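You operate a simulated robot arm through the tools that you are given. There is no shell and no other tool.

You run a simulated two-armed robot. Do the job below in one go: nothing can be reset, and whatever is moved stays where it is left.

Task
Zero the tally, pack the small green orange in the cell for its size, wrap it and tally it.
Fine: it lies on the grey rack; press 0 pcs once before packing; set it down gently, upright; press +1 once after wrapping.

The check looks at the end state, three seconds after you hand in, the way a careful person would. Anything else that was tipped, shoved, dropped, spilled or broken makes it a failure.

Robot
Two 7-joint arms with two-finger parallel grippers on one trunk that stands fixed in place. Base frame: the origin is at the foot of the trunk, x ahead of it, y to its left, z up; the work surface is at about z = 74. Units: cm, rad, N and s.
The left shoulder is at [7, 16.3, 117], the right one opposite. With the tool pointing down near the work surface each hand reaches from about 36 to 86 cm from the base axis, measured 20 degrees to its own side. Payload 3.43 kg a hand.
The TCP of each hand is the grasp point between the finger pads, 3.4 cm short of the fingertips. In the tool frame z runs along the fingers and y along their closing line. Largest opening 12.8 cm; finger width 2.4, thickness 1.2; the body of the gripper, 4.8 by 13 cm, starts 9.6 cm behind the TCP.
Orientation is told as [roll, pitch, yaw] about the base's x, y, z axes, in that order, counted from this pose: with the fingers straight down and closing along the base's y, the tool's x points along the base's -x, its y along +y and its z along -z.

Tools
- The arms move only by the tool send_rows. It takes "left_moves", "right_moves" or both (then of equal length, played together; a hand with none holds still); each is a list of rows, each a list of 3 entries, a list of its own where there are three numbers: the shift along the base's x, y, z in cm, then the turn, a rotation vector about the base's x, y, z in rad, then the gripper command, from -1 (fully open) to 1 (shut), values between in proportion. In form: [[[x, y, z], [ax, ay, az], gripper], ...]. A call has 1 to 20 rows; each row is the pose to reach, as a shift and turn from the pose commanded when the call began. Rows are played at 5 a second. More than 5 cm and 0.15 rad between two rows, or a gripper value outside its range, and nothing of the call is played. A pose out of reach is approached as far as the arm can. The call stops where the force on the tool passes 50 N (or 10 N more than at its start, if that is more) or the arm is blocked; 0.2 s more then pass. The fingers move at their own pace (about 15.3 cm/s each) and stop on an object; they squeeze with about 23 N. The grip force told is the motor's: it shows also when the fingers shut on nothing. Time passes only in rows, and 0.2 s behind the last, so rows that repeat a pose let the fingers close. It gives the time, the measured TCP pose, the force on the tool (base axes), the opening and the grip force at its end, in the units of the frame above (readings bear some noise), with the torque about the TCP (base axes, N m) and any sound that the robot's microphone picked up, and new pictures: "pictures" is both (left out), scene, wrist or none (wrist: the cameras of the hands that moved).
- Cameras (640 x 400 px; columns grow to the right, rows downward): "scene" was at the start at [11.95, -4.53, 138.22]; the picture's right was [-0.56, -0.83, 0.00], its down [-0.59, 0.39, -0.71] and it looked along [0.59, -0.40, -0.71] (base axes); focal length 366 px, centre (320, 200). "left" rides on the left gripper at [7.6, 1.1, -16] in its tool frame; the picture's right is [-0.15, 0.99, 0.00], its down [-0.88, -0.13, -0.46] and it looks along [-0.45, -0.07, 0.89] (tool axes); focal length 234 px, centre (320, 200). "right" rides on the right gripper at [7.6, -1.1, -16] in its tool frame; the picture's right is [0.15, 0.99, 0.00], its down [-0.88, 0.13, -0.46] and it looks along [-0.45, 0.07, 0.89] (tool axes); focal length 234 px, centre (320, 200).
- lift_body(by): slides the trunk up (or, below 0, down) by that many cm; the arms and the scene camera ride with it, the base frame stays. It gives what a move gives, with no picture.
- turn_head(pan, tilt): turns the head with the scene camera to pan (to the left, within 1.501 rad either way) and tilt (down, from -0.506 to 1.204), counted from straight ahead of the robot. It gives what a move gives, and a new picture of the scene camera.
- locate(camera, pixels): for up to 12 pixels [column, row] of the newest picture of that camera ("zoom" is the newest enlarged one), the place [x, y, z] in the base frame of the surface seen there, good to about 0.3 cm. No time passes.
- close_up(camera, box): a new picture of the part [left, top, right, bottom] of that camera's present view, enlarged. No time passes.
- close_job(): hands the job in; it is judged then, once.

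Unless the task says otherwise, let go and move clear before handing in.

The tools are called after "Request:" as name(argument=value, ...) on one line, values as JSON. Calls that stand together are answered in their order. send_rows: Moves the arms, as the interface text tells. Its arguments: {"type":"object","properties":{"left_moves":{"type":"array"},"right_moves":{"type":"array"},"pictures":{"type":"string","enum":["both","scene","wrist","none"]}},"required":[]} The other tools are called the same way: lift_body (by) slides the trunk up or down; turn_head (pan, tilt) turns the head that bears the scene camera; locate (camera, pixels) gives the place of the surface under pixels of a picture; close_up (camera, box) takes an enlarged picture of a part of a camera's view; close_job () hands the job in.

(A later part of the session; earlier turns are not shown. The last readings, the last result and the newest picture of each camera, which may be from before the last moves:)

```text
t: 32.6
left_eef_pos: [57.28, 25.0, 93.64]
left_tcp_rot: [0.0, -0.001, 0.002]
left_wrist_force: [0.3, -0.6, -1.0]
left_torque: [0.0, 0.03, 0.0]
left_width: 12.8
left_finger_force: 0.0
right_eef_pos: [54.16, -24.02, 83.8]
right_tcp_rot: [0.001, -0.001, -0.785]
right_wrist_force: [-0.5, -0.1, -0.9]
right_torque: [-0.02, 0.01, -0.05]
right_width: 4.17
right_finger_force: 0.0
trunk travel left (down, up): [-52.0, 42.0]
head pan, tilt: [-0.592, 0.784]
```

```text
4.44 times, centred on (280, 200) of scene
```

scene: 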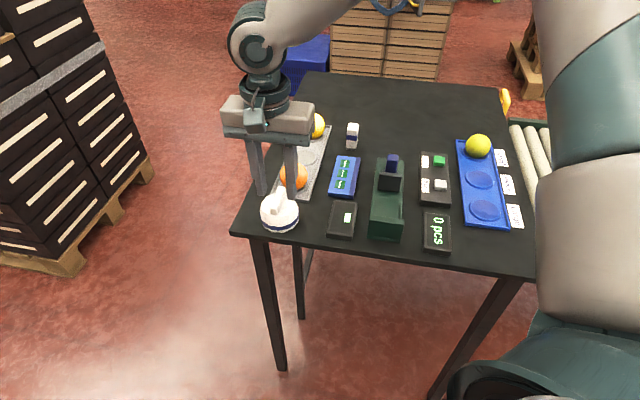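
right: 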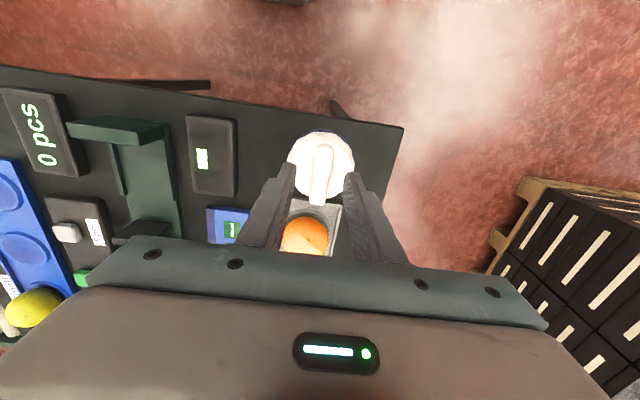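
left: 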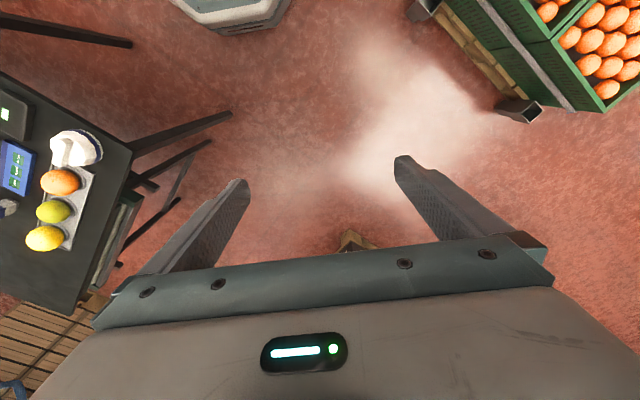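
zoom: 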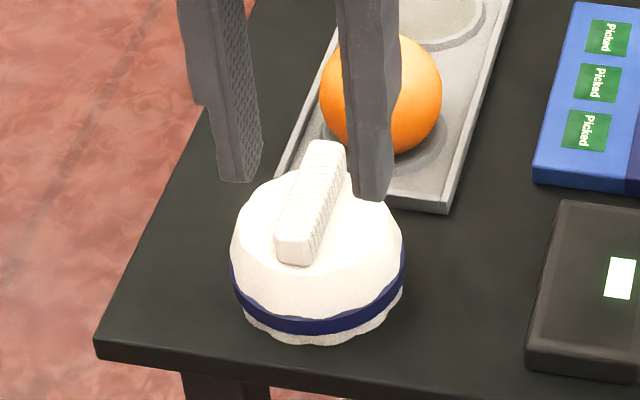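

The fin is about 0.15 cm toward the right finger; otherwise aligned. I'll correct by (0.1,0.1) and descend so the tips are beside the fin, just above the cap's shoulder.

Request:
send_rows(right_moves=[[[0.1, 0.1, -0.5], [0, 0, 0], 0.35], [[0.1, 0.1, -1.0], [0, 0, 0], 0.35], [[0.1, 0.1, -1.4], [0, 0, 0], 0.35], [[0.1, 0.1, -1.6], [0, 0, 0], 0.35], [[0.1, 0.1, -1.6], [0, 0, 0], 0.35]], pictures="both")

Request:
close_up(camera="right", box=[260, 110, 380, 230])

Request:
close_up(camera="scene", box=[245, 165, 315, 235])

```text
t: 33.8
left_eef_pos: [57.36, 24.92, 93.65]
left_tcp_rot: [0.0, 0.001, 0.002]
left_wrist_force: [-0.2, 0.1, 0.8]
left_torque: [-0.01, 0.01, -0.02]
left_width: 12.8
left_finger_force: 0.0
right_eef_pos: [54.46, -24.12, 82.41]
right_tcp_rot: [0.0, 0.001, -0.785]
right_wrist_force: [0.4, 0.1, 0.4]
right_torque: [-0.02, 0.01, 0.0]
right_width: 4.19
right_finger_force: 0.0
trunk travel left (down, up): [-52.0, 42.0]
head pan, tilt: [-0.592, 0.784]
```

scene: 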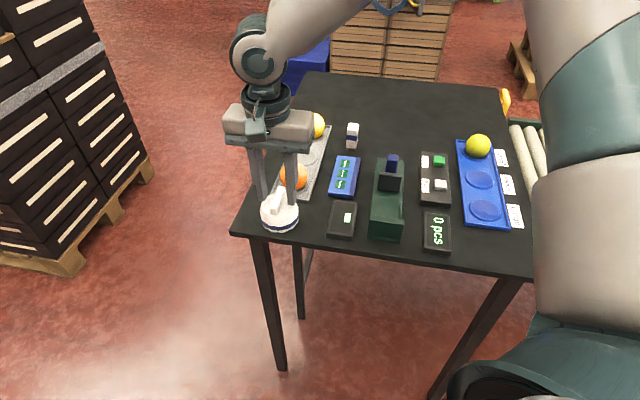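
right: 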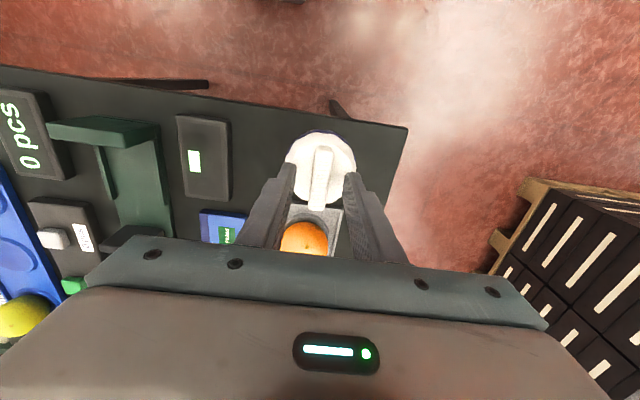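

```text
3.33 times, centred on (320, 170) of right
```

zoom: 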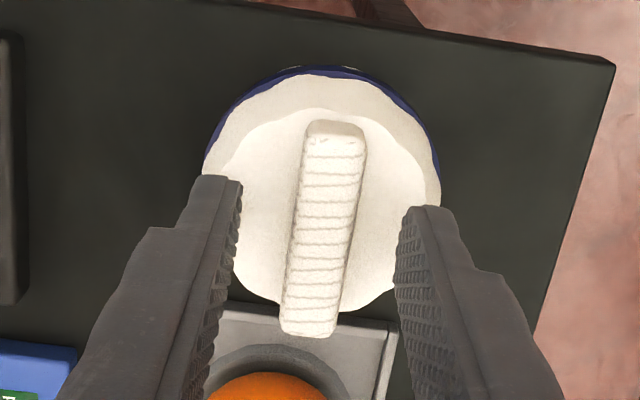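

```text
5.71 times, centred on (280, 200) of scene
```

zoom: 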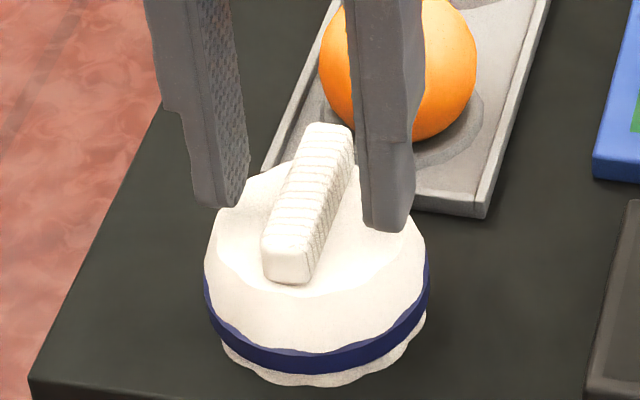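

The fingers straddle the fin at about mid-length. I'll go 0.4 cm lower and close on the fin.

Request:
send_rows(right_moves=[[[0, 0, -0.2], [0, 0, 0], 0.35], [[0, 0, -0.4], [0, 0, 0], 0.35], [[0, 0, -0.4], [0, 0, 0], 0.5], [[0, 0, -0.4], [0, 0, 0], 0.65], [[0, 0, -0.4], [0, 0, 0], 0.75], [[0, 0, -0.4], [0, 0, 0], 0.9], [[0, 0, -0.4], [0, 0, 0], 0.9]], pictures="both")

Request:
close_up(camera="right", box=[260, 110, 380, 230])

Request:
close_up(camera="scene", box=[245, 165, 315, 235])

```text
t: 35.4
left_eef_pos: [57.36, 24.95, 93.69]
left_tcp_rot: [0.0, -0.001, 0.004]
left_wrist_force: [-0.1, 0.0, -0.7]
left_torque: [0.01, 0.0, 0.01]
left_width: 12.8
left_finger_force: 0.1
right_eef_pos: [54.4, -24.14, 82.0]
right_tcp_rot: [-0.001, -0.001, -0.786]
right_wrist_force: [0.2, 0.0, -0.6]
right_torque: [0.0, -0.03, 0.03]
right_width: 1.43
right_finger_force: 23.0
trunk travel left (down, up): [-52.0, 42.0]
head pan, tilt: [-0.592, 0.784]
```

scene: 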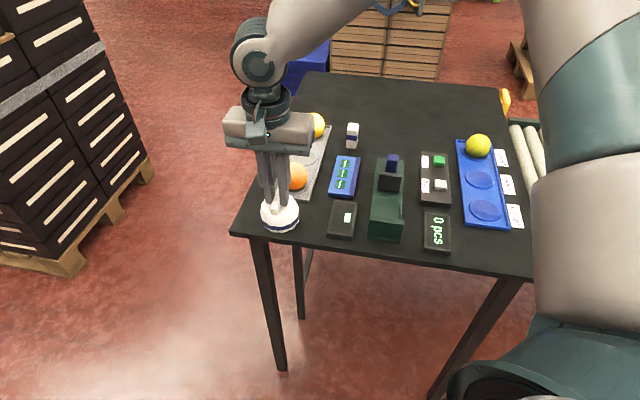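
right: 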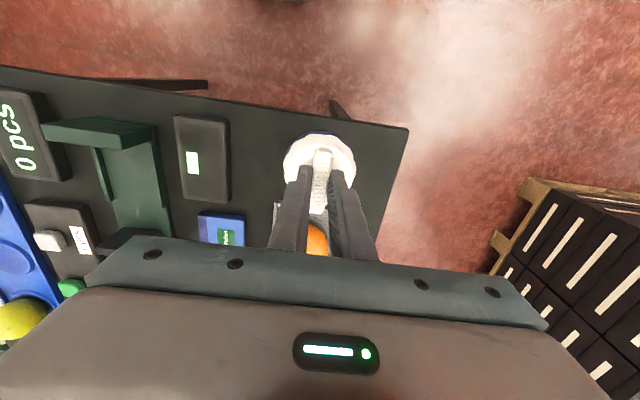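

```text
3.33 times, centred on (320, 170) of right
```

zoom: 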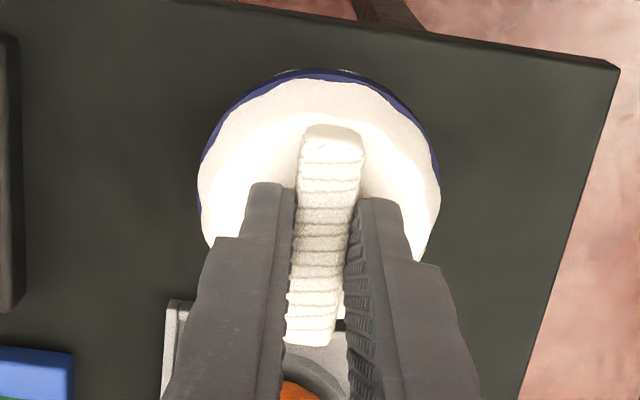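

```text
5.71 times, centred on (280, 200) of scene
```

zoom: 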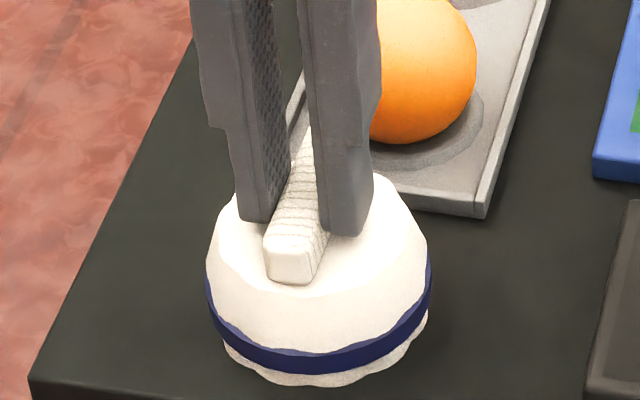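

The fin is gripped (1.43 cm, 23 N). I'll lift slowly.

Request:
send_rows(right_moves=[[[0, 0, 0.3], [0, 0, 0], 0.9], [[0, 0, 1], [0, 0, 0], 0.9], [[0, 0, 3], [0, 0, 0], 0.9], [[0, 0, 6], [0, 0, 0], 0.9], [[0, 0, 9], [0, 0, 0], 0.9], [[0, 0, 12], [0, 0, 0], 0.9], [[0, 0, 14], [0, 0, 0], 0.9], [[0, 0, 14], [0, 0, 0], 0.9]], pictures="both")

Request:
close_up(camera="scene", box=[225, 55, 335, 235])

Request:
close_up(camera="right", box=[250, 90, 390, 230])

```text
t: 37.2
left_eef_pos: [57.31, 24.96, 93.69]
left_tcp_rot: [0.0, 0.001, 0.003]
left_wrist_force: [-0.5, -0.5, 0.6]
left_torque: [0.01, 0.04, 0.06]
left_width: 12.8
left_finger_force: 0.0
right_eef_pos: [54.4, -24.22, 96.03]
right_tcp_rot: [0.0, 0.0, -0.787]
right_wrist_force: [-0.2, -0.5, 0.1]
right_torque: [0.02, 0.01, 0.01]
right_width: 1.44
right_finger_force: 23.2
trunk travel left (down, up): [-52.0, 42.0]
head pan, tilt: [-0.592, 0.784]
```

scene: 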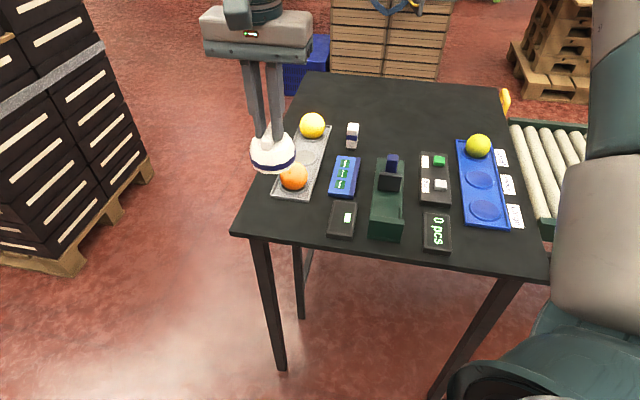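
right: 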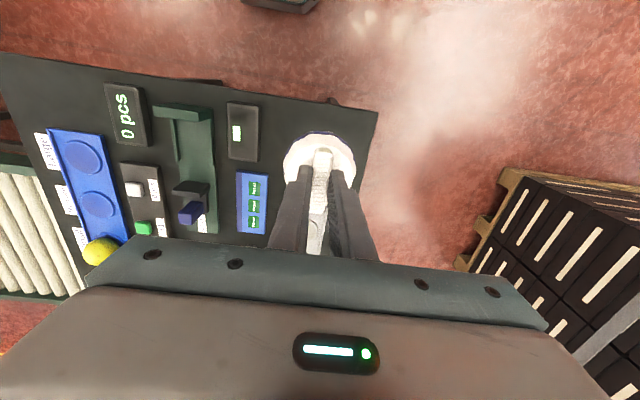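

```text
2.22 times, centred on (280, 145) of scene
```

zoom: 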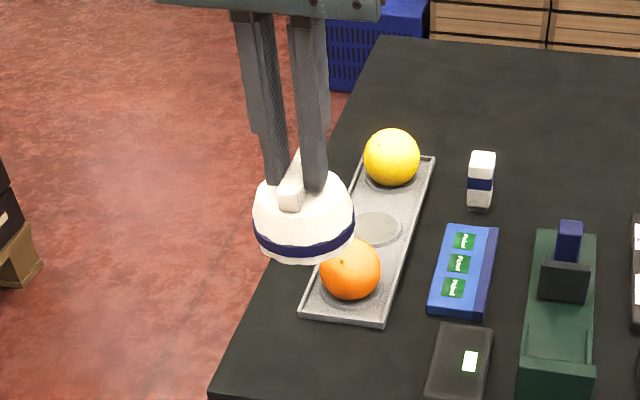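

```text
2.86 times, centred on (320, 160) of right
```

zoom: 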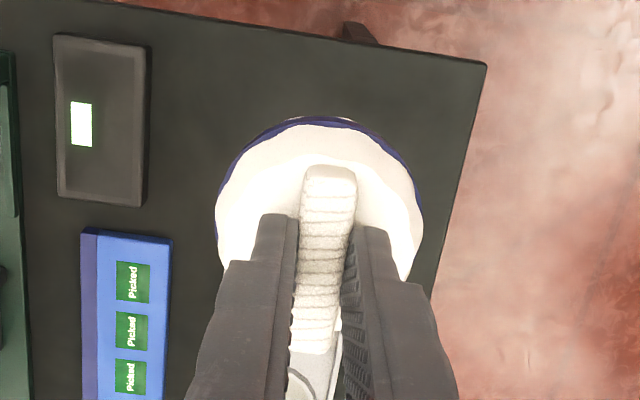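

The cap lifts cleanly and is light, leaving bare table beneath. I'll carry it at this height to above the fruit at about (47.05,-70.4).

Request:
send_rows(right_moves=[[[-0.4, -2.5, 0], [0, 0, 0], 0.9], [[-1.0, -6.3, 0], [0, 0, 0], 0.9], [[-1.7, -10.6, 0], [0, 0, 0], 0.9], [[-2.4, -14.9, 0], [0, 0, 0], 0.9], [[-3.1, -19.2, 0], [0, 0, 0], 0.9], [[-3.8, -23.5, 0], [0, 0, 0], 0.9], [[-4.5, -27.8, 0], [0, 0, 0], 0.9], [[-5.2, -32.1, 0], [0, 0, 0], 0.9], [[-5.9, -36.4, 0], [0, 0, 0], 0.9], [[-6.5, -40.7, 0], [0, 0, 0], 0.9], [[-7.1, -44.2, 0], [0, 0, 0], 0.9], [[-7.35, -46.2, 0], [0, 0, 0], 0.9], [[-7.35, -46.2, 0], [0, 0, 0], 0.9]], pictures="both")

Request:
close_up(camera="right", box=[230, 60, 410, 240])

Request:
close_up(camera="scene", box=[430, 50, 550, 190])

```text
t: 40.0
left_eef_pos: [57.25, 24.98, 93.77]
left_tcp_rot: [0.001, 0.0, 0.002]
left_wrist_force: [-0.3, 0.3, -0.1]
left_torque: [0.01, 0.01, -0.02]
left_width: 12.77
left_finger_force: 0.1
right_eef_pos: [46.65, -70.26, 95.91]
right_tcp_rot: [0.0, 0.001, -0.784]
right_wrist_force: [-0.6, 0.3, -0.6]
right_torque: [0.03, 0.01, 0.01]
right_width: 1.45
right_finger_force: 22.9
trunk travel left (down, up): [-52.0, 42.0]
head pan, tilt: [-0.592, 0.784]
```

scene: 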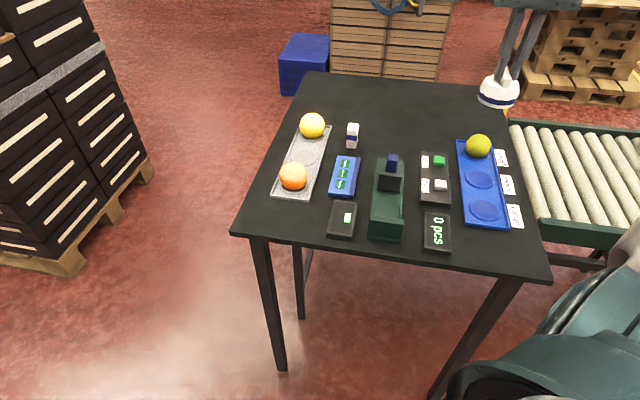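
right: 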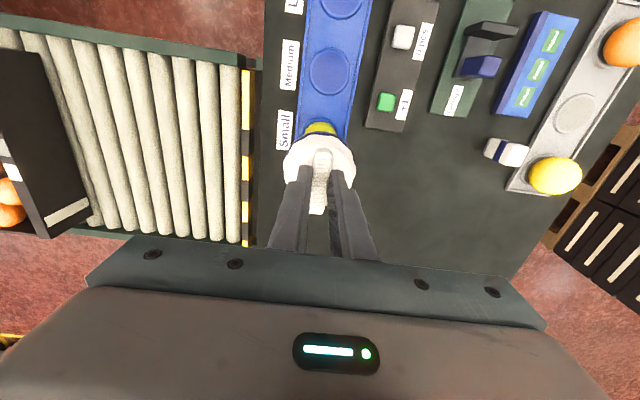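

```text
2.22 times, centred on (320, 150) of right
```

zoom: 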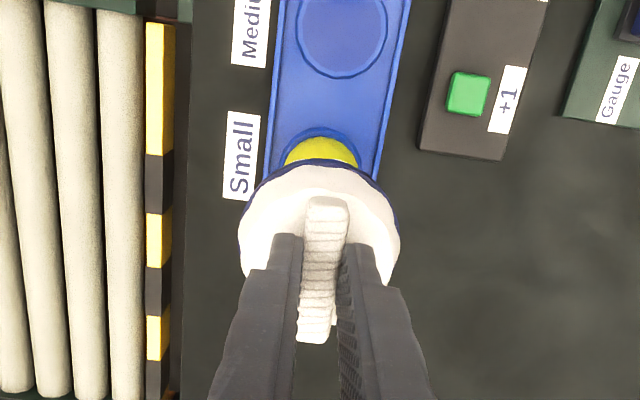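

```text
2.86 times, centred on (490, 120) of scene
```

zoom: 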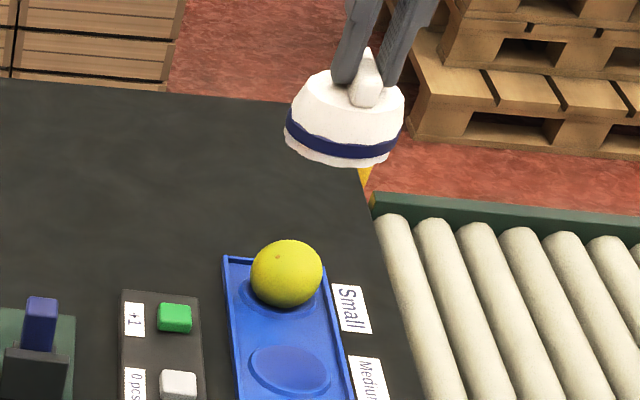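

The fruit's visible arc (zoom 284–358, top at 137) shows I need a small shift of about (+0.35,-0.12). I'll correct and descend until the cap's bottom edge is ~1.5 cm above the fruit.

Request:
send_rows(right_moves=[[[0.35, -0.12, -1], [0, 0, 0], 0.9], [[0.35, -0.12, -3], [0, 0, 0], 0.9], [[0.35, -0.12, -5], [0, 0, 0], 0.9], [[0.35, -0.12, -6.5], [0, 0, 0], 0.9], [[0.35, -0.12, -6.5], [0, 0, 0], 0.9]], pictures="both")

Request:
close_up(camera="right", box=[230, 60, 410, 240])

Request:
close_up(camera="scene", box=[430, 80, 530, 190])

```text
t: 41.2
left_eef_pos: [57.26, 24.9, 93.69]
left_tcp_rot: [-0.001, -0.001, 0.002]
left_wrist_force: [0.4, -0.2, -0.9]
left_torque: [-0.01, -0.02, 0.0]
left_width: 12.81
left_finger_force: 0.1
right_eef_pos: [47.37, -70.43, 89.34]
right_tcp_rot: [0.0, 0.001, -0.785]
right_wrist_force: [0.1, 0.2, -0.8]
right_torque: [0.0, 0.01, -0.01]
right_width: 1.44
right_finger_force: 22.4
trunk travel left (down, up): [-52.0, 42.0]
head pan, tilt: [-0.592, 0.784]
```

scene: 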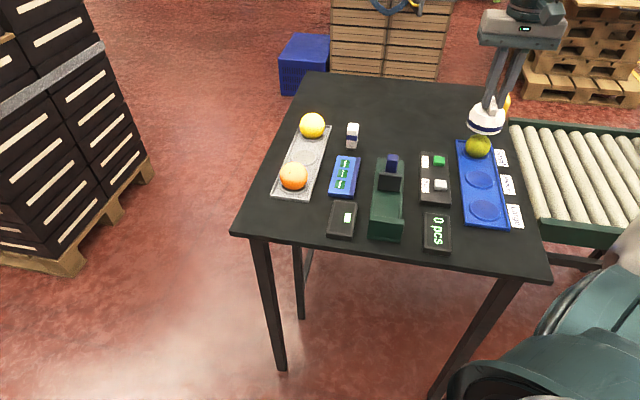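
right: 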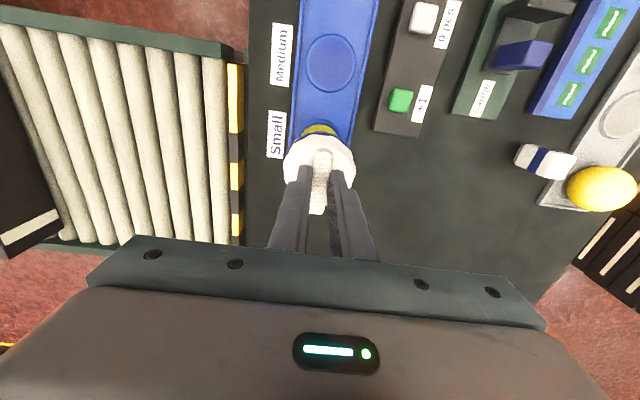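

```text
2.22 times, centred on (320, 150) of right
```

zoom: 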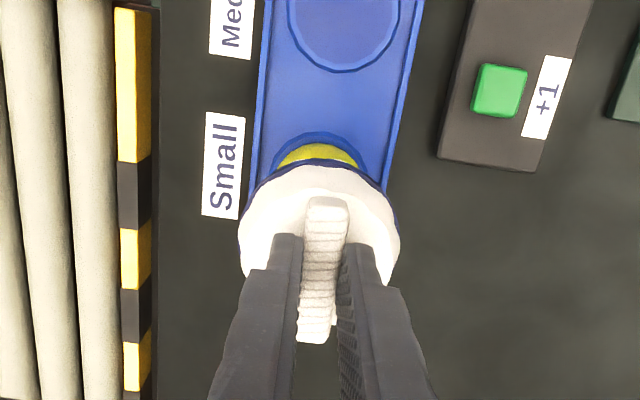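

```text
3.64 times, centred on (480, 135) of scene
```

zoom: 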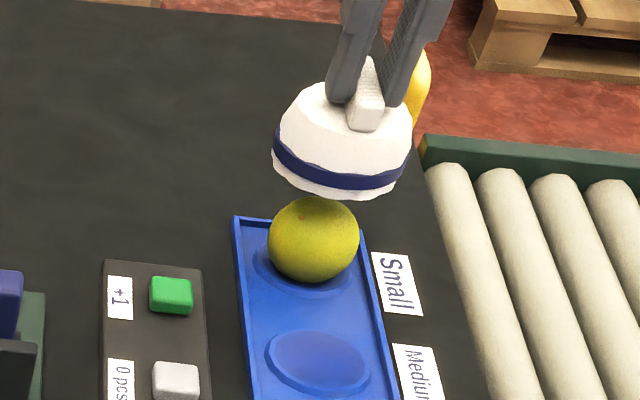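

The fruit's arc indicates I overshot by about 0.3 cm. I'll correct by (-0.31,+0.1) at nearly the same height and re-check.

Request:
send_rows(right_moves=[[[-0.15, 0.05, -0.2], [0, 0, 0], 0.9], [[-0.31, 0.1, -0.5], [0, 0, 0], 0.9], [[-0.31, 0.1, -0.5], [0, 0, 0], 0.9]], pictures="both")

Request:
close_up(camera="right", box=[260, 80, 380, 200])

Request:
close_up(camera="scene", box=[440, 90, 520, 180])

```text
t: 42.0
left_eef_pos: [57.4, 25.02, 93.68]
left_tcp_rot: [0.001, -0.002, 0.002]
left_wrist_force: [-0.7, -1.1, 0.4]
left_torque: [-0.01, -0.02, -0.04]
left_width: 12.8
left_finger_force: 0.0
right_eef_pos: [47.01, -70.39, 88.98]
right_tcp_rot: [0.0, 0.0, -0.787]
right_wrist_force: [-0.3, 0.0, 0.0]
right_torque: [-0.04, -0.02, 0.02]
right_width: 1.45
right_finger_force: 22.9
trunk travel left (down, up): [-52.0, 42.0]
head pan, tilt: [-0.592, 0.784]
```

scene: 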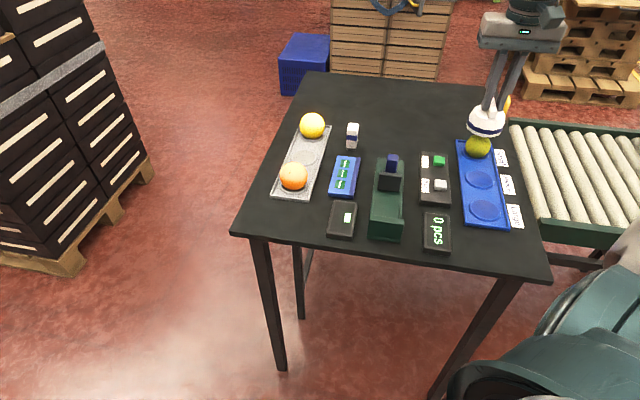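
right: 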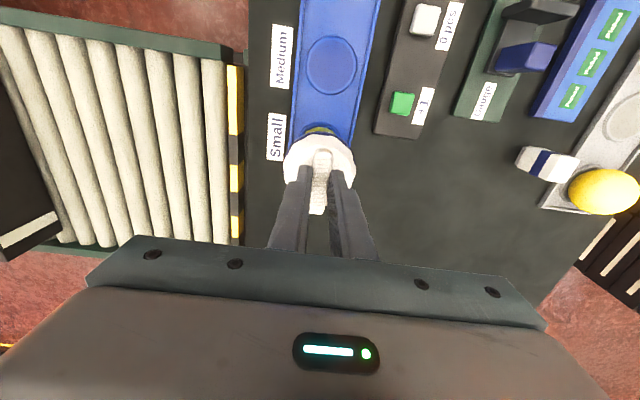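

```text
3.33 times, centred on (320, 140) of right
```

zoom: 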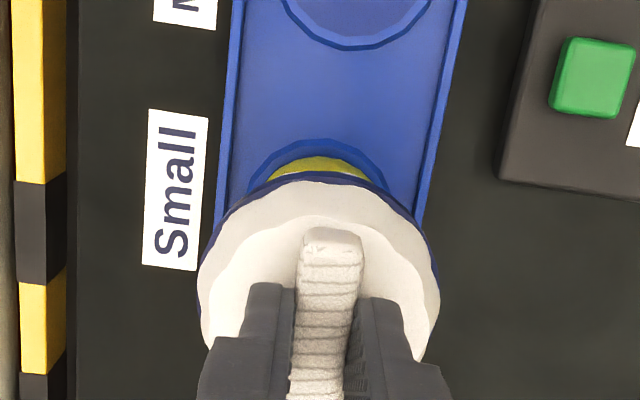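

```text
4.44 times, centred on (480, 135) of scene
```

zoom: 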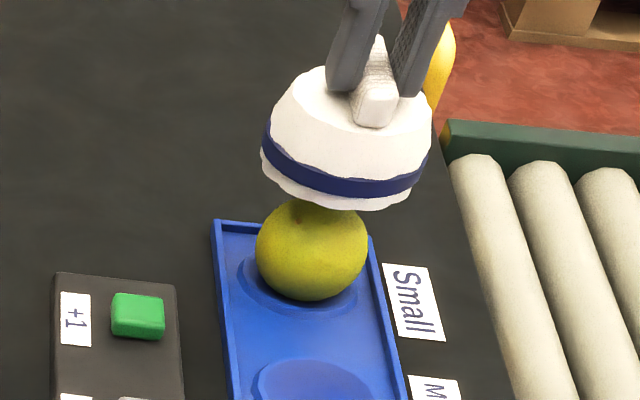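

Aligned in both views: the cap is centred over the fruit. I'll lower gently in small steps, watching the force.

Request:
send_rows(right_moves=[[[0, 0, -0.4], [0, 0, 0], 0.9], [[0, 0, -0.8], [0, 0, 0], 0.9], [[0, 0, -1.1], [0, 0, 0], 0.9], [[0, 0, -1.4], [0, 0, 0], 0.9], [[0, 0, -1.4], [0, 0, 0], 0.9]], pictures="both")

Request:
close_up(camera="scene", box=[440, 90, 520, 180])

Request:
close_up(camera="right", box=[260, 80, 380, 200])

```text
t: 43.2
left_eef_pos: [57.37, 24.96, 93.62]
left_tcp_rot: [0.0, 0.0, 0.002]
left_wrist_force: [-0.2, -0.6, -0.9]
left_torque: [-0.01, 0.02, 0.01]
left_width: 12.8
left_finger_force: 0.0
right_eef_pos: [47.12, -70.35, 87.72]
right_tcp_rot: [0.001, -0.002, -0.785]
right_wrist_force: [0.2, 0.7, 0.2]
right_torque: [0.01, 0.0, 0.0]
right_width: 1.45
right_finger_force: 23.3
trunk travel left (down, up): [-52.0, 42.0]
head pan, tilt: [-0.592, 0.784]
```

scene: 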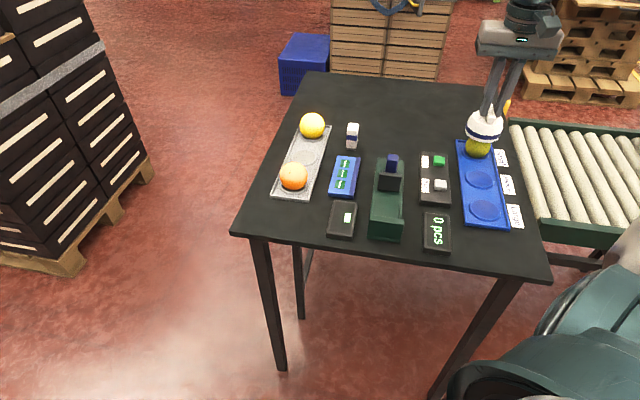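
right: 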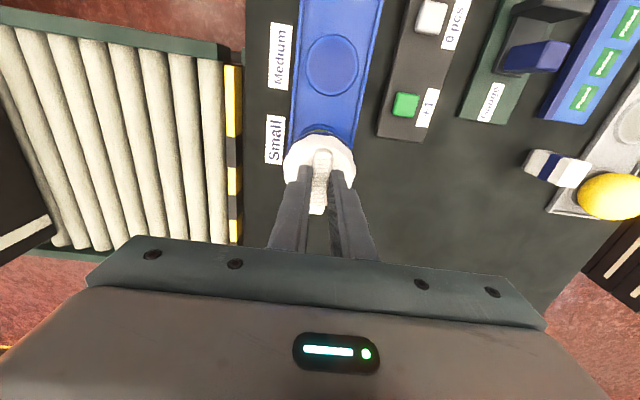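

```text
4.44 times, centred on (480, 135) of scene
```

zoom: 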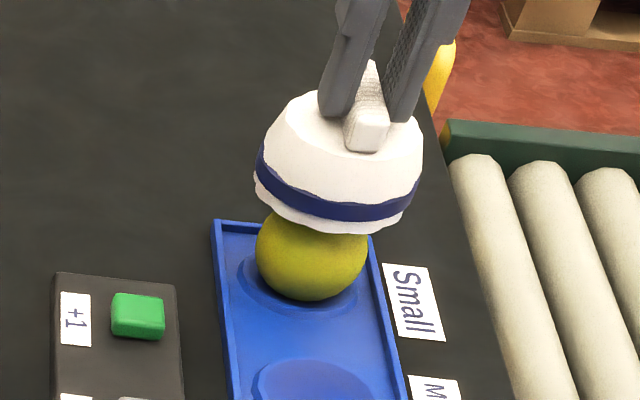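

```text
3.33 times, centred on (320, 140) of right
```

zoom: 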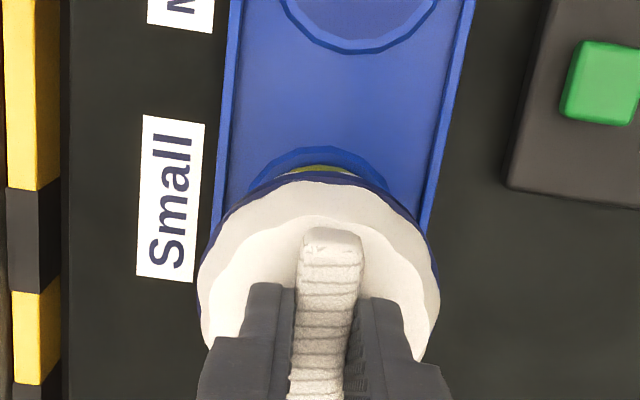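

No contact force yet and the cap's lower edge is at the fruit's top level, still centred. I'll go down another ~1 cm in small steps.

Request:
send_rows(right_moves=[[[0, 0, -0.25], [0, 0, 0], 0.9], [[0, 0, -0.5], [0, 0, 0], 0.9], [[0, 0, -0.75], [0, 0, 0], 0.9], [[0, 0, -0.75], [0, 0, 0], 0.9]], pictures="scene")

Request:
close_up(camera="scene", box=[440, 90, 520, 180])

Request:
close_up(camera="right", box=[260, 80, 380, 200])

```text
t: 44.2
left_eef_pos: [57.37, 24.9, 93.8]
left_tcp_rot: [-0.001, -0.001, 0.002]
left_wrist_force: [0.3, 0.2, -0.5]
left_torque: [0.0, 0.03, -0.01]
left_width: 12.82
left_finger_force: 0.1
right_eef_pos: [46.93, -70.34, 86.93]
right_tcp_rot: [0.0, 0.0, -0.786]
right_wrist_force: [0.0, 0.0, -0.4]
right_torque: [-0.04, -0.01, 0.03]
right_width: 1.45
right_finger_force: 22.9
trunk travel left (down, up): [-52.0, 42.0]
head pan, tilt: [-0.592, 0.784]
```

scene: 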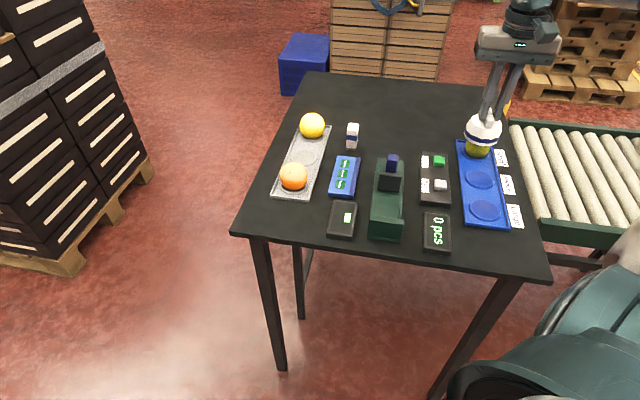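

```text
4.44 times, centred on (480, 135) of scene
```

zoom: 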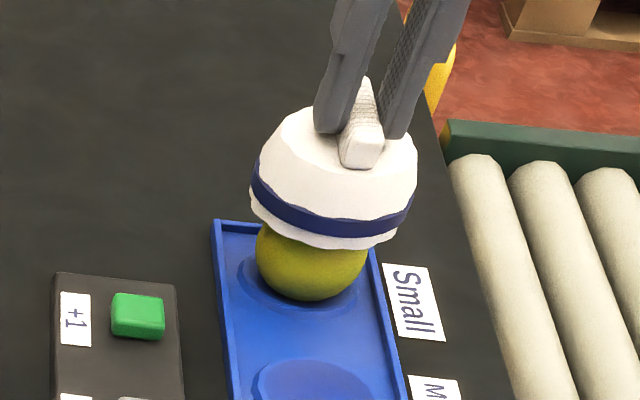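

```text
3.33 times, centred on (320, 140) of right
```

zoom: 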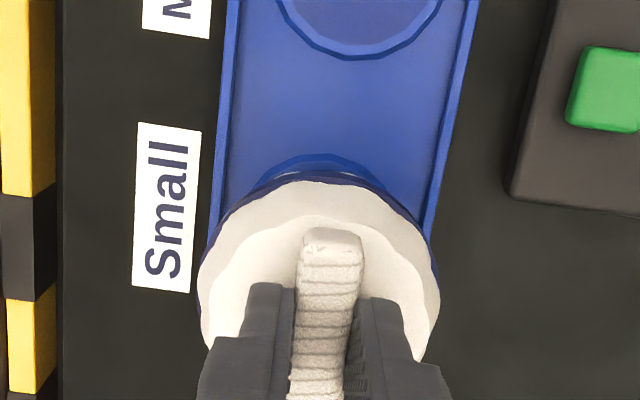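

The cap's skirt is now below the fruit's top with no force, so it's hollow and slipping over the fruit. Continuing down in small steps.

Request:
send_rows(right_moves=[[[0, 0, -0.25], [0, 0, 0], 0.9], [[0, 0, -0.5], [0, 0, 0], 0.9], [[0, 0, -0.75], [0, 0, 0], 0.9], [[0, 0, -0.75], [0, 0, 0], 0.9]], pictures="scene")

Request:
close_up(camera="scene", box=[440, 90, 520, 180])

```text
t: 45.2
left_eef_pos: [57.35, 24.85, 93.66]
left_tcp_rot: [0.0, 0.0, 0.003]
left_wrist_force: [-0.2, 0.4, -0.1]
left_torque: [0.01, 0.01, 0.02]
left_width: 12.8
left_finger_force: 0.0
right_eef_pos: [46.98, -70.26, 86.26]
right_tcp_rot: [0.001, -0.001, -0.785]
right_wrist_force: [-1.1, -0.1, -0.6]
right_torque: [-0.03, 0.02, 0.01]
right_width: 1.43
right_finger_force: 22.5
trunk travel left (down, up): [-52.0, 42.0]
head pan, tilt: [-0.592, 0.784]
```

scene: 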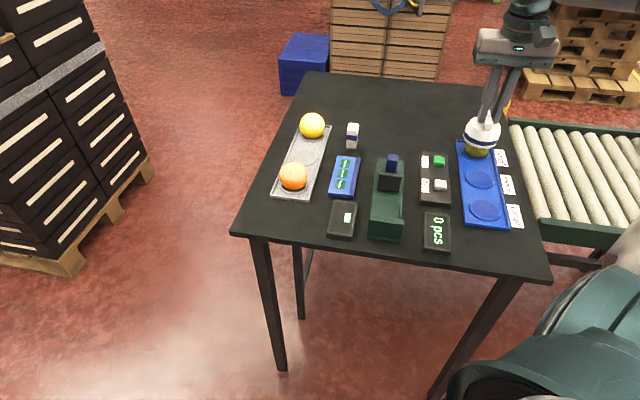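

```text
4.44 times, centred on (480, 135) of scene
```

zoom: 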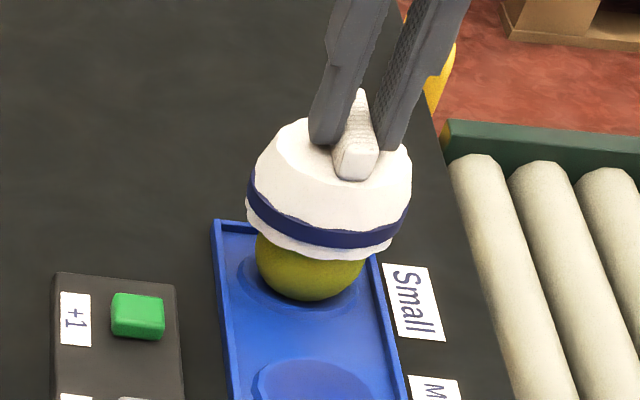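

Still no contact force; continuing down another 0.75 cm.

Request:
send_rows(right_moves=[[[0, 0, -0.25], [0, 0, 0], 0.9], [[0, 0, -0.5], [0, 0, 0], 0.9], [[0, 0, -0.75], [0, 0, 0], 0.9], [[0, 0, -0.75], [0, 0, 0], 0.9]], pictures="scene")

Request:
close_up(camera="scene", box=[440, 90, 520, 180])

Request:
close_up(camera="right", box=[260, 80, 380, 200])

```text
t: 46.2
left_eef_pos: [57.22, 24.91, 93.78]
left_tcp_rot: [0.0, -0.001, 0.001]
left_wrist_force: [-0.8, -0.5, 0.0]
left_torque: [-0.02, 0.02, 0.01]
left_width: 12.78
left_finger_force: 0.0
right_eef_pos: [47.08, -70.16, 85.22]
right_tcp_rot: [0.0, 0.001, -0.786]
right_wrist_force: [0.1, 0.2, 0.0]
right_torque: [-0.01, -0.02, -0.03]
right_width: 1.43
right_finger_force: 23.0
trunk travel left (down, up): [-52.0, 42.0]
head pan, tilt: [-0.592, 0.784]
```

scene: 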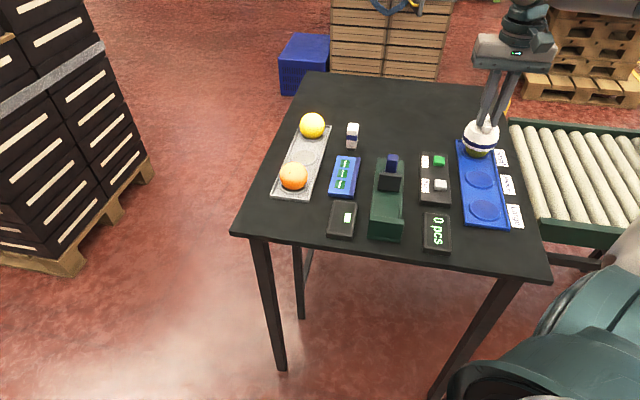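

```text
4.44 times, centred on (480, 135) of scene
```

zoom: 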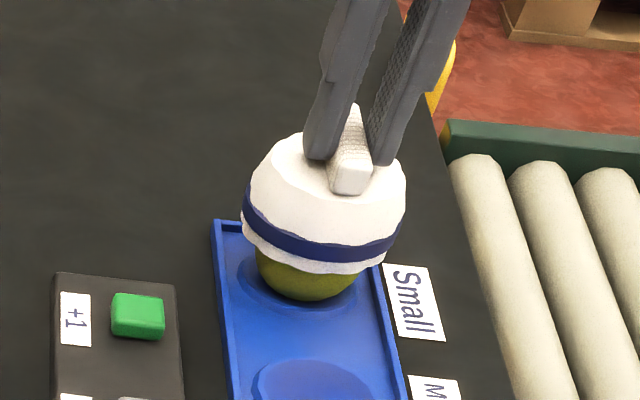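

```text
3.33 times, centred on (320, 140) of right
```

zoom: 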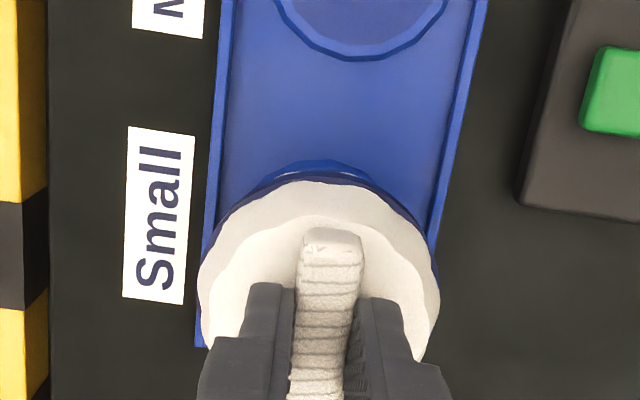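

The cap covers most of the fruit now, still with no contact. Continuing with smaller steps.

Request:
send_rows(right_moves=[[[0, 0, -0.2], [0, 0, 0], 0.9], [[0, 0, -0.4], [0, 0, 0], 0.9], [[0, 0, -0.6], [0, 0, 0], 0.9], [[0, 0, -0.6], [0, 0, 0], 0.9]], pictures="scene")

Request:
close_up(camera="scene", box=[440, 90, 520, 180])

```text
t: 47.2
left_eef_pos: [57.24, 25.04, 93.73]
left_tcp_rot: [-0.001, 0.0, 0.003]
left_wrist_force: [-0.1, 0.7, 0.9]
left_torque: [-0.01, 0.01, -0.02]
left_width: 12.79
left_finger_force: 0.2
right_eef_pos: [47.09, -70.17, 84.86]
right_tcp_rot: [0.001, 0.002, -0.786]
right_wrist_force: [-0.7, -0.3, 1.2]
right_torque: [-0.04, 0.04, 0.01]
right_width: 1.46
right_finger_force: 23.3
trunk travel left (down, up): [-52.0, 42.0]
head pan, tilt: [-0.592, 0.784]
```

scene: 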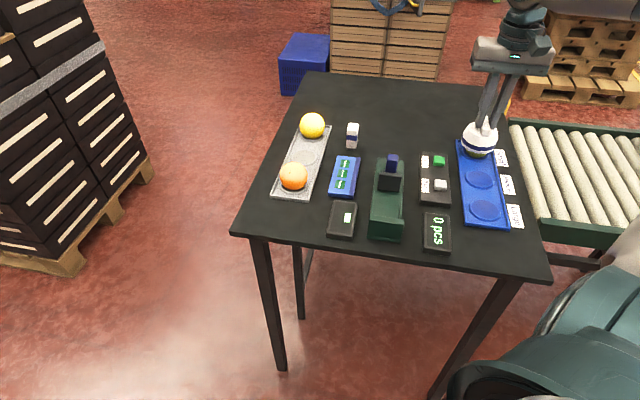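

```text
4.44 times, centred on (480, 135) of scene
```

zoom: 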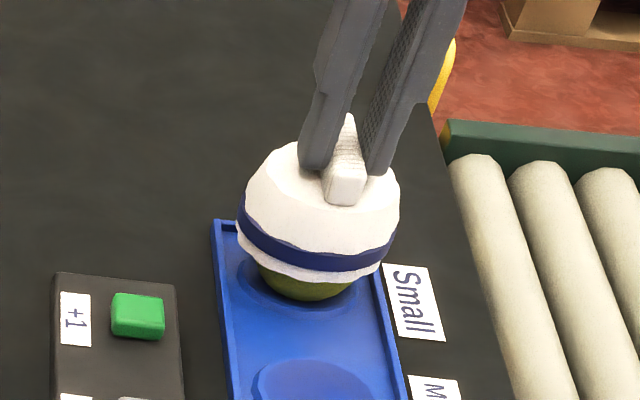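

Slight upward force (1.2 N) at z=84.9 – possibly noise. I'll go down another 0.3 cm and check.

Request:
send_rows(right_moves=[[[0, 0, -0.15], [0, 0, 0], 0.9], [[0, 0, -0.3], [0, 0, 0], 0.9], [[0, 0, -0.3], [0, 0, 0], 0.9]], pictures="none")

```text
t: 48.0
left_eef_pos: [57.31, 24.97, 93.67]
left_tcp_rot: [0.0, 0.0, 0.003]
left_wrist_force: [-0.9, 0.4, 0.6]
left_torque: [0.01, 0.0, -0.01]
left_width: 12.82
left_finger_force: 0.0
right_eef_pos: [47.08, -70.45, 84.42]
right_tcp_rot: [-0.001, -0.001, -0.784]
right_wrist_force: [-0.1, 0.6, -1.2]
right_torque: [0.03, -0.03, 0.02]
right_width: 1.43
right_finger_force: 23.0
trunk travel left (down, up): [-52.0, 42.0]
head pan, tilt: [-0.592, 0.784]
```

No contact (force within noise). Another 0.4 cm down.

Request:
send_rows(right_moves=[[[0, 0, -0.2], [0, 0, 0], 0.9], [[0, 0, -0.4], [0, 0, 0], 0.9], [[0, 0, -0.4], [0, 0, 0], 0.9]], pictures="scene")

Request:
close_up(camera="scene", box=[440, 90, 520, 180])

Request:
close_up(camera="right", box=[260, 80, 380, 200])

```text
t: 48.8
left_eef_pos: [57.33, 24.99, 93.86]
left_tcp_rot: [0.0, -0.002, 0.0]
left_wrist_force: [0.3, 1.1, 0.2]
left_torque: [-0.02, 0.01, 0.0]
left_width: 12.77
left_finger_force: 0.0
right_eef_pos: [46.99, -70.19, 84.06]
right_tcp_rot: [-0.001, 0.003, -0.786]
right_wrist_force: [0.5, 0.3, 0.3]
right_torque: [0.03, 0.0, 0.02]
right_width: 1.44
right_finger_force: 23.1
trunk travel left (down, up): [-52.0, 42.0]
head pan, tilt: [-0.592, 0.784]
```

scene: 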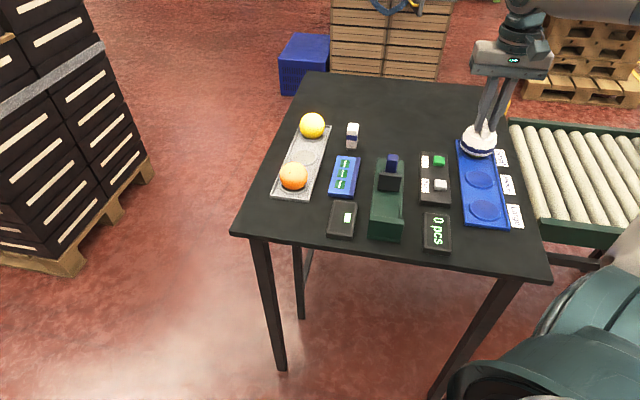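

```text
4.44 times, centred on (480, 135) of scene
```

zoom: 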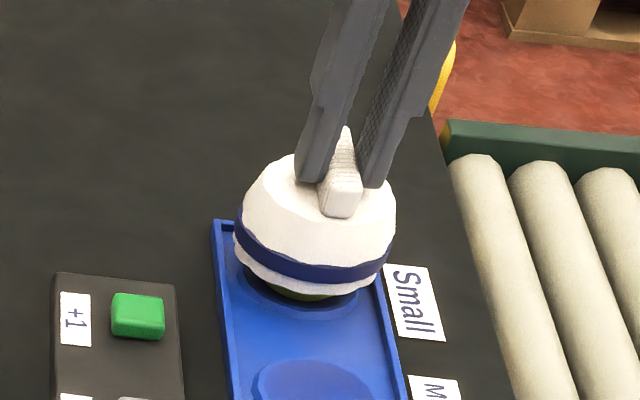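

```text
3.33 times, centred on (320, 140) of right
```

zoom: 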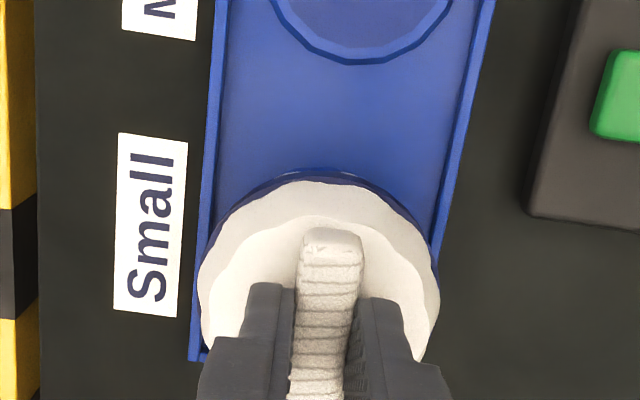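

The cap is almost down (skirt at z≈76), still no contact. Continuing in 0.2–0.3 cm steps with force checks.

Request:
send_rows(right_moves=[[[0, 0, -0.1], [0, 0, 0], 0.9], [[0, 0, -0.2], [0, 0, 0], 0.9], [[0, 0, -0.3], [0, 0, 0], 0.9], [[0, 0, -0.3], [0, 0, 0], 0.9]], pictures="none")

```text
t: 49.8
left_eef_pos: [57.43, 24.94, 93.77]
left_tcp_rot: [0.0, 0.0, 0.001]
left_wrist_force: [-0.6, -0.7, 0.8]
left_torque: [0.02, 0.0, 0.0]
left_width: 12.82
left_finger_force: 0.1
right_eef_pos: [47.08, -70.26, 83.72]
right_tcp_rot: [-0.001, -0.001, -0.784]
right_wrist_force: [0.2, 0.2, 0.3]
right_torque: [0.02, -0.02, -0.01]
right_width: 1.44
right_finger_force: 23.0
trunk travel left (down, up): [-52.0, 42.0]
head pan, tilt: [-0.592, 0.784]
```

Still free at z=83.7. Another 0.3 cm.

Request:
send_rows(right_moves=[[[0, 0, -0.1], [0, 0, 0], 0.9], [[0, 0, -0.2], [0, 0, 0], 0.9], [[0, 0, -0.3], [0, 0, 0], 0.9], [[0, 0, -0.3], [0, 0, 0], 0.9]], pictures="scene")

Request:
close_up(camera="scene", box=[440, 90, 520, 180])

Request:
close_up(camera="right", box=[260, 80, 380, 200])

```text
t: 50.8
left_eef_pos: [57.38, 25.04, 93.87]
left_tcp_rot: [0.0, -0.001, 0.001]
left_wrist_force: [0.3, 0.0, -0.5]
left_torque: [0.01, -0.03, 0.02]
left_width: 12.81
left_finger_force: 0.1
right_eef_pos: [47.03, -70.12, 83.65]
right_tcp_rot: [-0.001, 0.001, -0.787]
right_wrist_force: [0.5, -0.2, -0.7]
right_torque: [-0.02, 0.0, -0.01]
right_width: 1.46
right_finger_force: 23.0
trunk travel left (down, up): [-52.0, 42.0]
head pan, tilt: [-0.592, 0.784]
```

scene: 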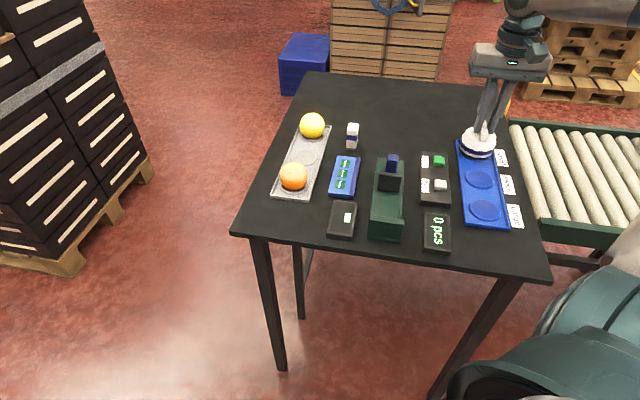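

```text
4.44 times, centred on (480, 135) of scene
```

zoom: 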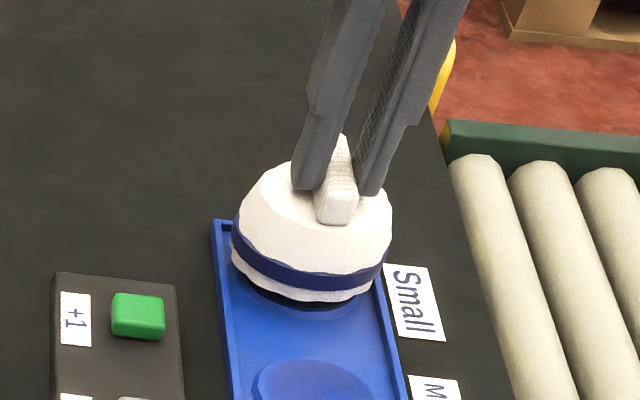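

```text
3.33 times, centred on (320, 140) of right
```

zoom: 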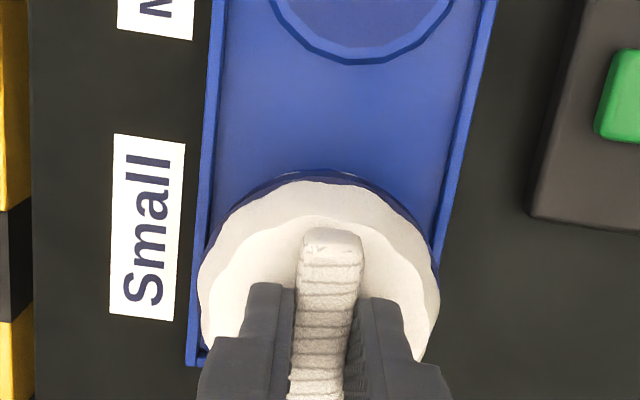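

The fruit is fully hidden under the cap and the skirt is about 1 cm above the tray floor. Continuing carefully.

Request:
send_rows(right_moves=[[[0, 0, -0.1], [0, 0, 0], 0.9], [[0, 0, -0.2], [0, 0, 0], 0.9], [[0, 0, -0.2], [0, 0, 0], 0.9]], pictures="none")

```text
t: 51.6
left_eef_pos: [57.3, 24.95, 93.76]
left_tcp_rot: [0.0, 0.0, 0.001]
left_wrist_force: [0.0, 0.1, 0.0]
left_torque: [-0.02, -0.01, 0.02]
left_width: 12.82
left_finger_force: 0.0
right_eef_pos: [47.15, -70.16, 83.48]
right_tcp_rot: [-0.001, -0.002, -0.784]
right_wrist_force: [1.2, -2.0, 6.6]
right_torque: [-0.09, -0.03, -0.01]
right_width: 1.43
right_finger_force: 22.6
trunk travel left (down, up): [-52.0, 42.0]
head pan, tilt: [-0.592, 0.784]
```

Contact: 6.6 N upward at z≈83.5, so the cap's ceiling is resting on the fruit's top. I'll check the view before releasing.

Request:
send_rows(right_moves=[[[0, 0, 0], [0, 0, 0], 0.9], [[0, 0, 0], [0, 0, 0], 0.9]], pictures="both")

Request:
close_up(camera="scene", box=[450, 105, 510, 170])

Request:
close_up(camera="right", box=[260, 80, 380, 200])

```text
t: 52.2
left_eef_pos: [57.32, 25.02, 93.73]
left_tcp_rot: [0.0, -0.001, 0.003]
left_wrist_force: [1.0, 0.1, 0.1]
left_torque: [-0.02, -0.01, 0.0]
left_width: 12.77
left_finger_force: 0.0
right_eef_pos: [47.08, -70.14, 83.62]
right_tcp_rot: [-0.002, -0.003, -0.785]
right_wrist_force: [1.1, -1.9, 7.9]
right_torque: [-0.1, -0.03, 0.01]
right_width: 1.42
right_finger_force: 22.5
trunk travel left (down, up): [-52.0, 42.0]
head pan, tilt: [-0.592, 0.784]
```

scene: 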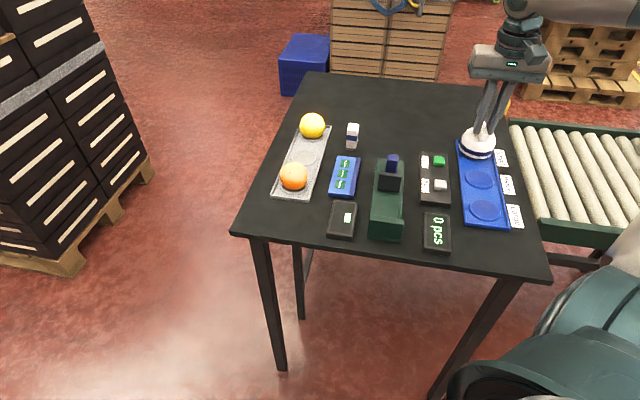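
right: 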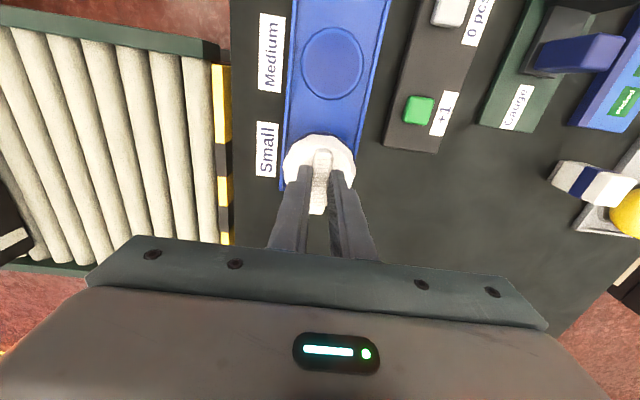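

```text
6.15 times, centred on (480, 138) of scene
```

zoom: 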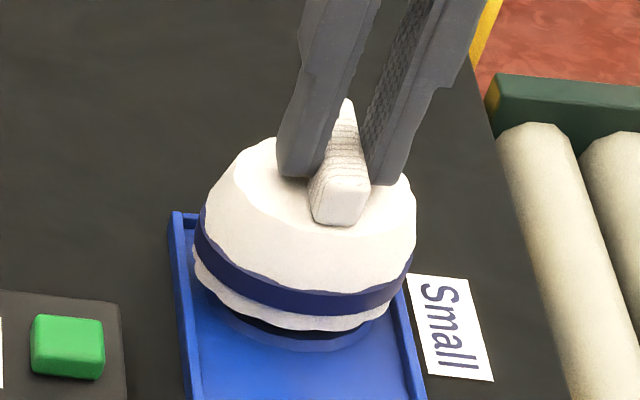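

```text
3.33 times, centred on (320, 140) of right
```

zoom: 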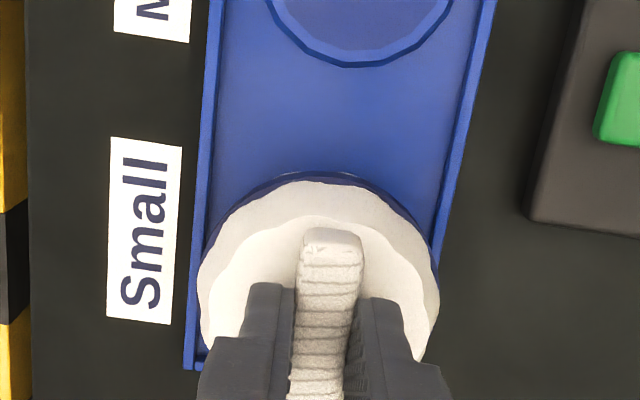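

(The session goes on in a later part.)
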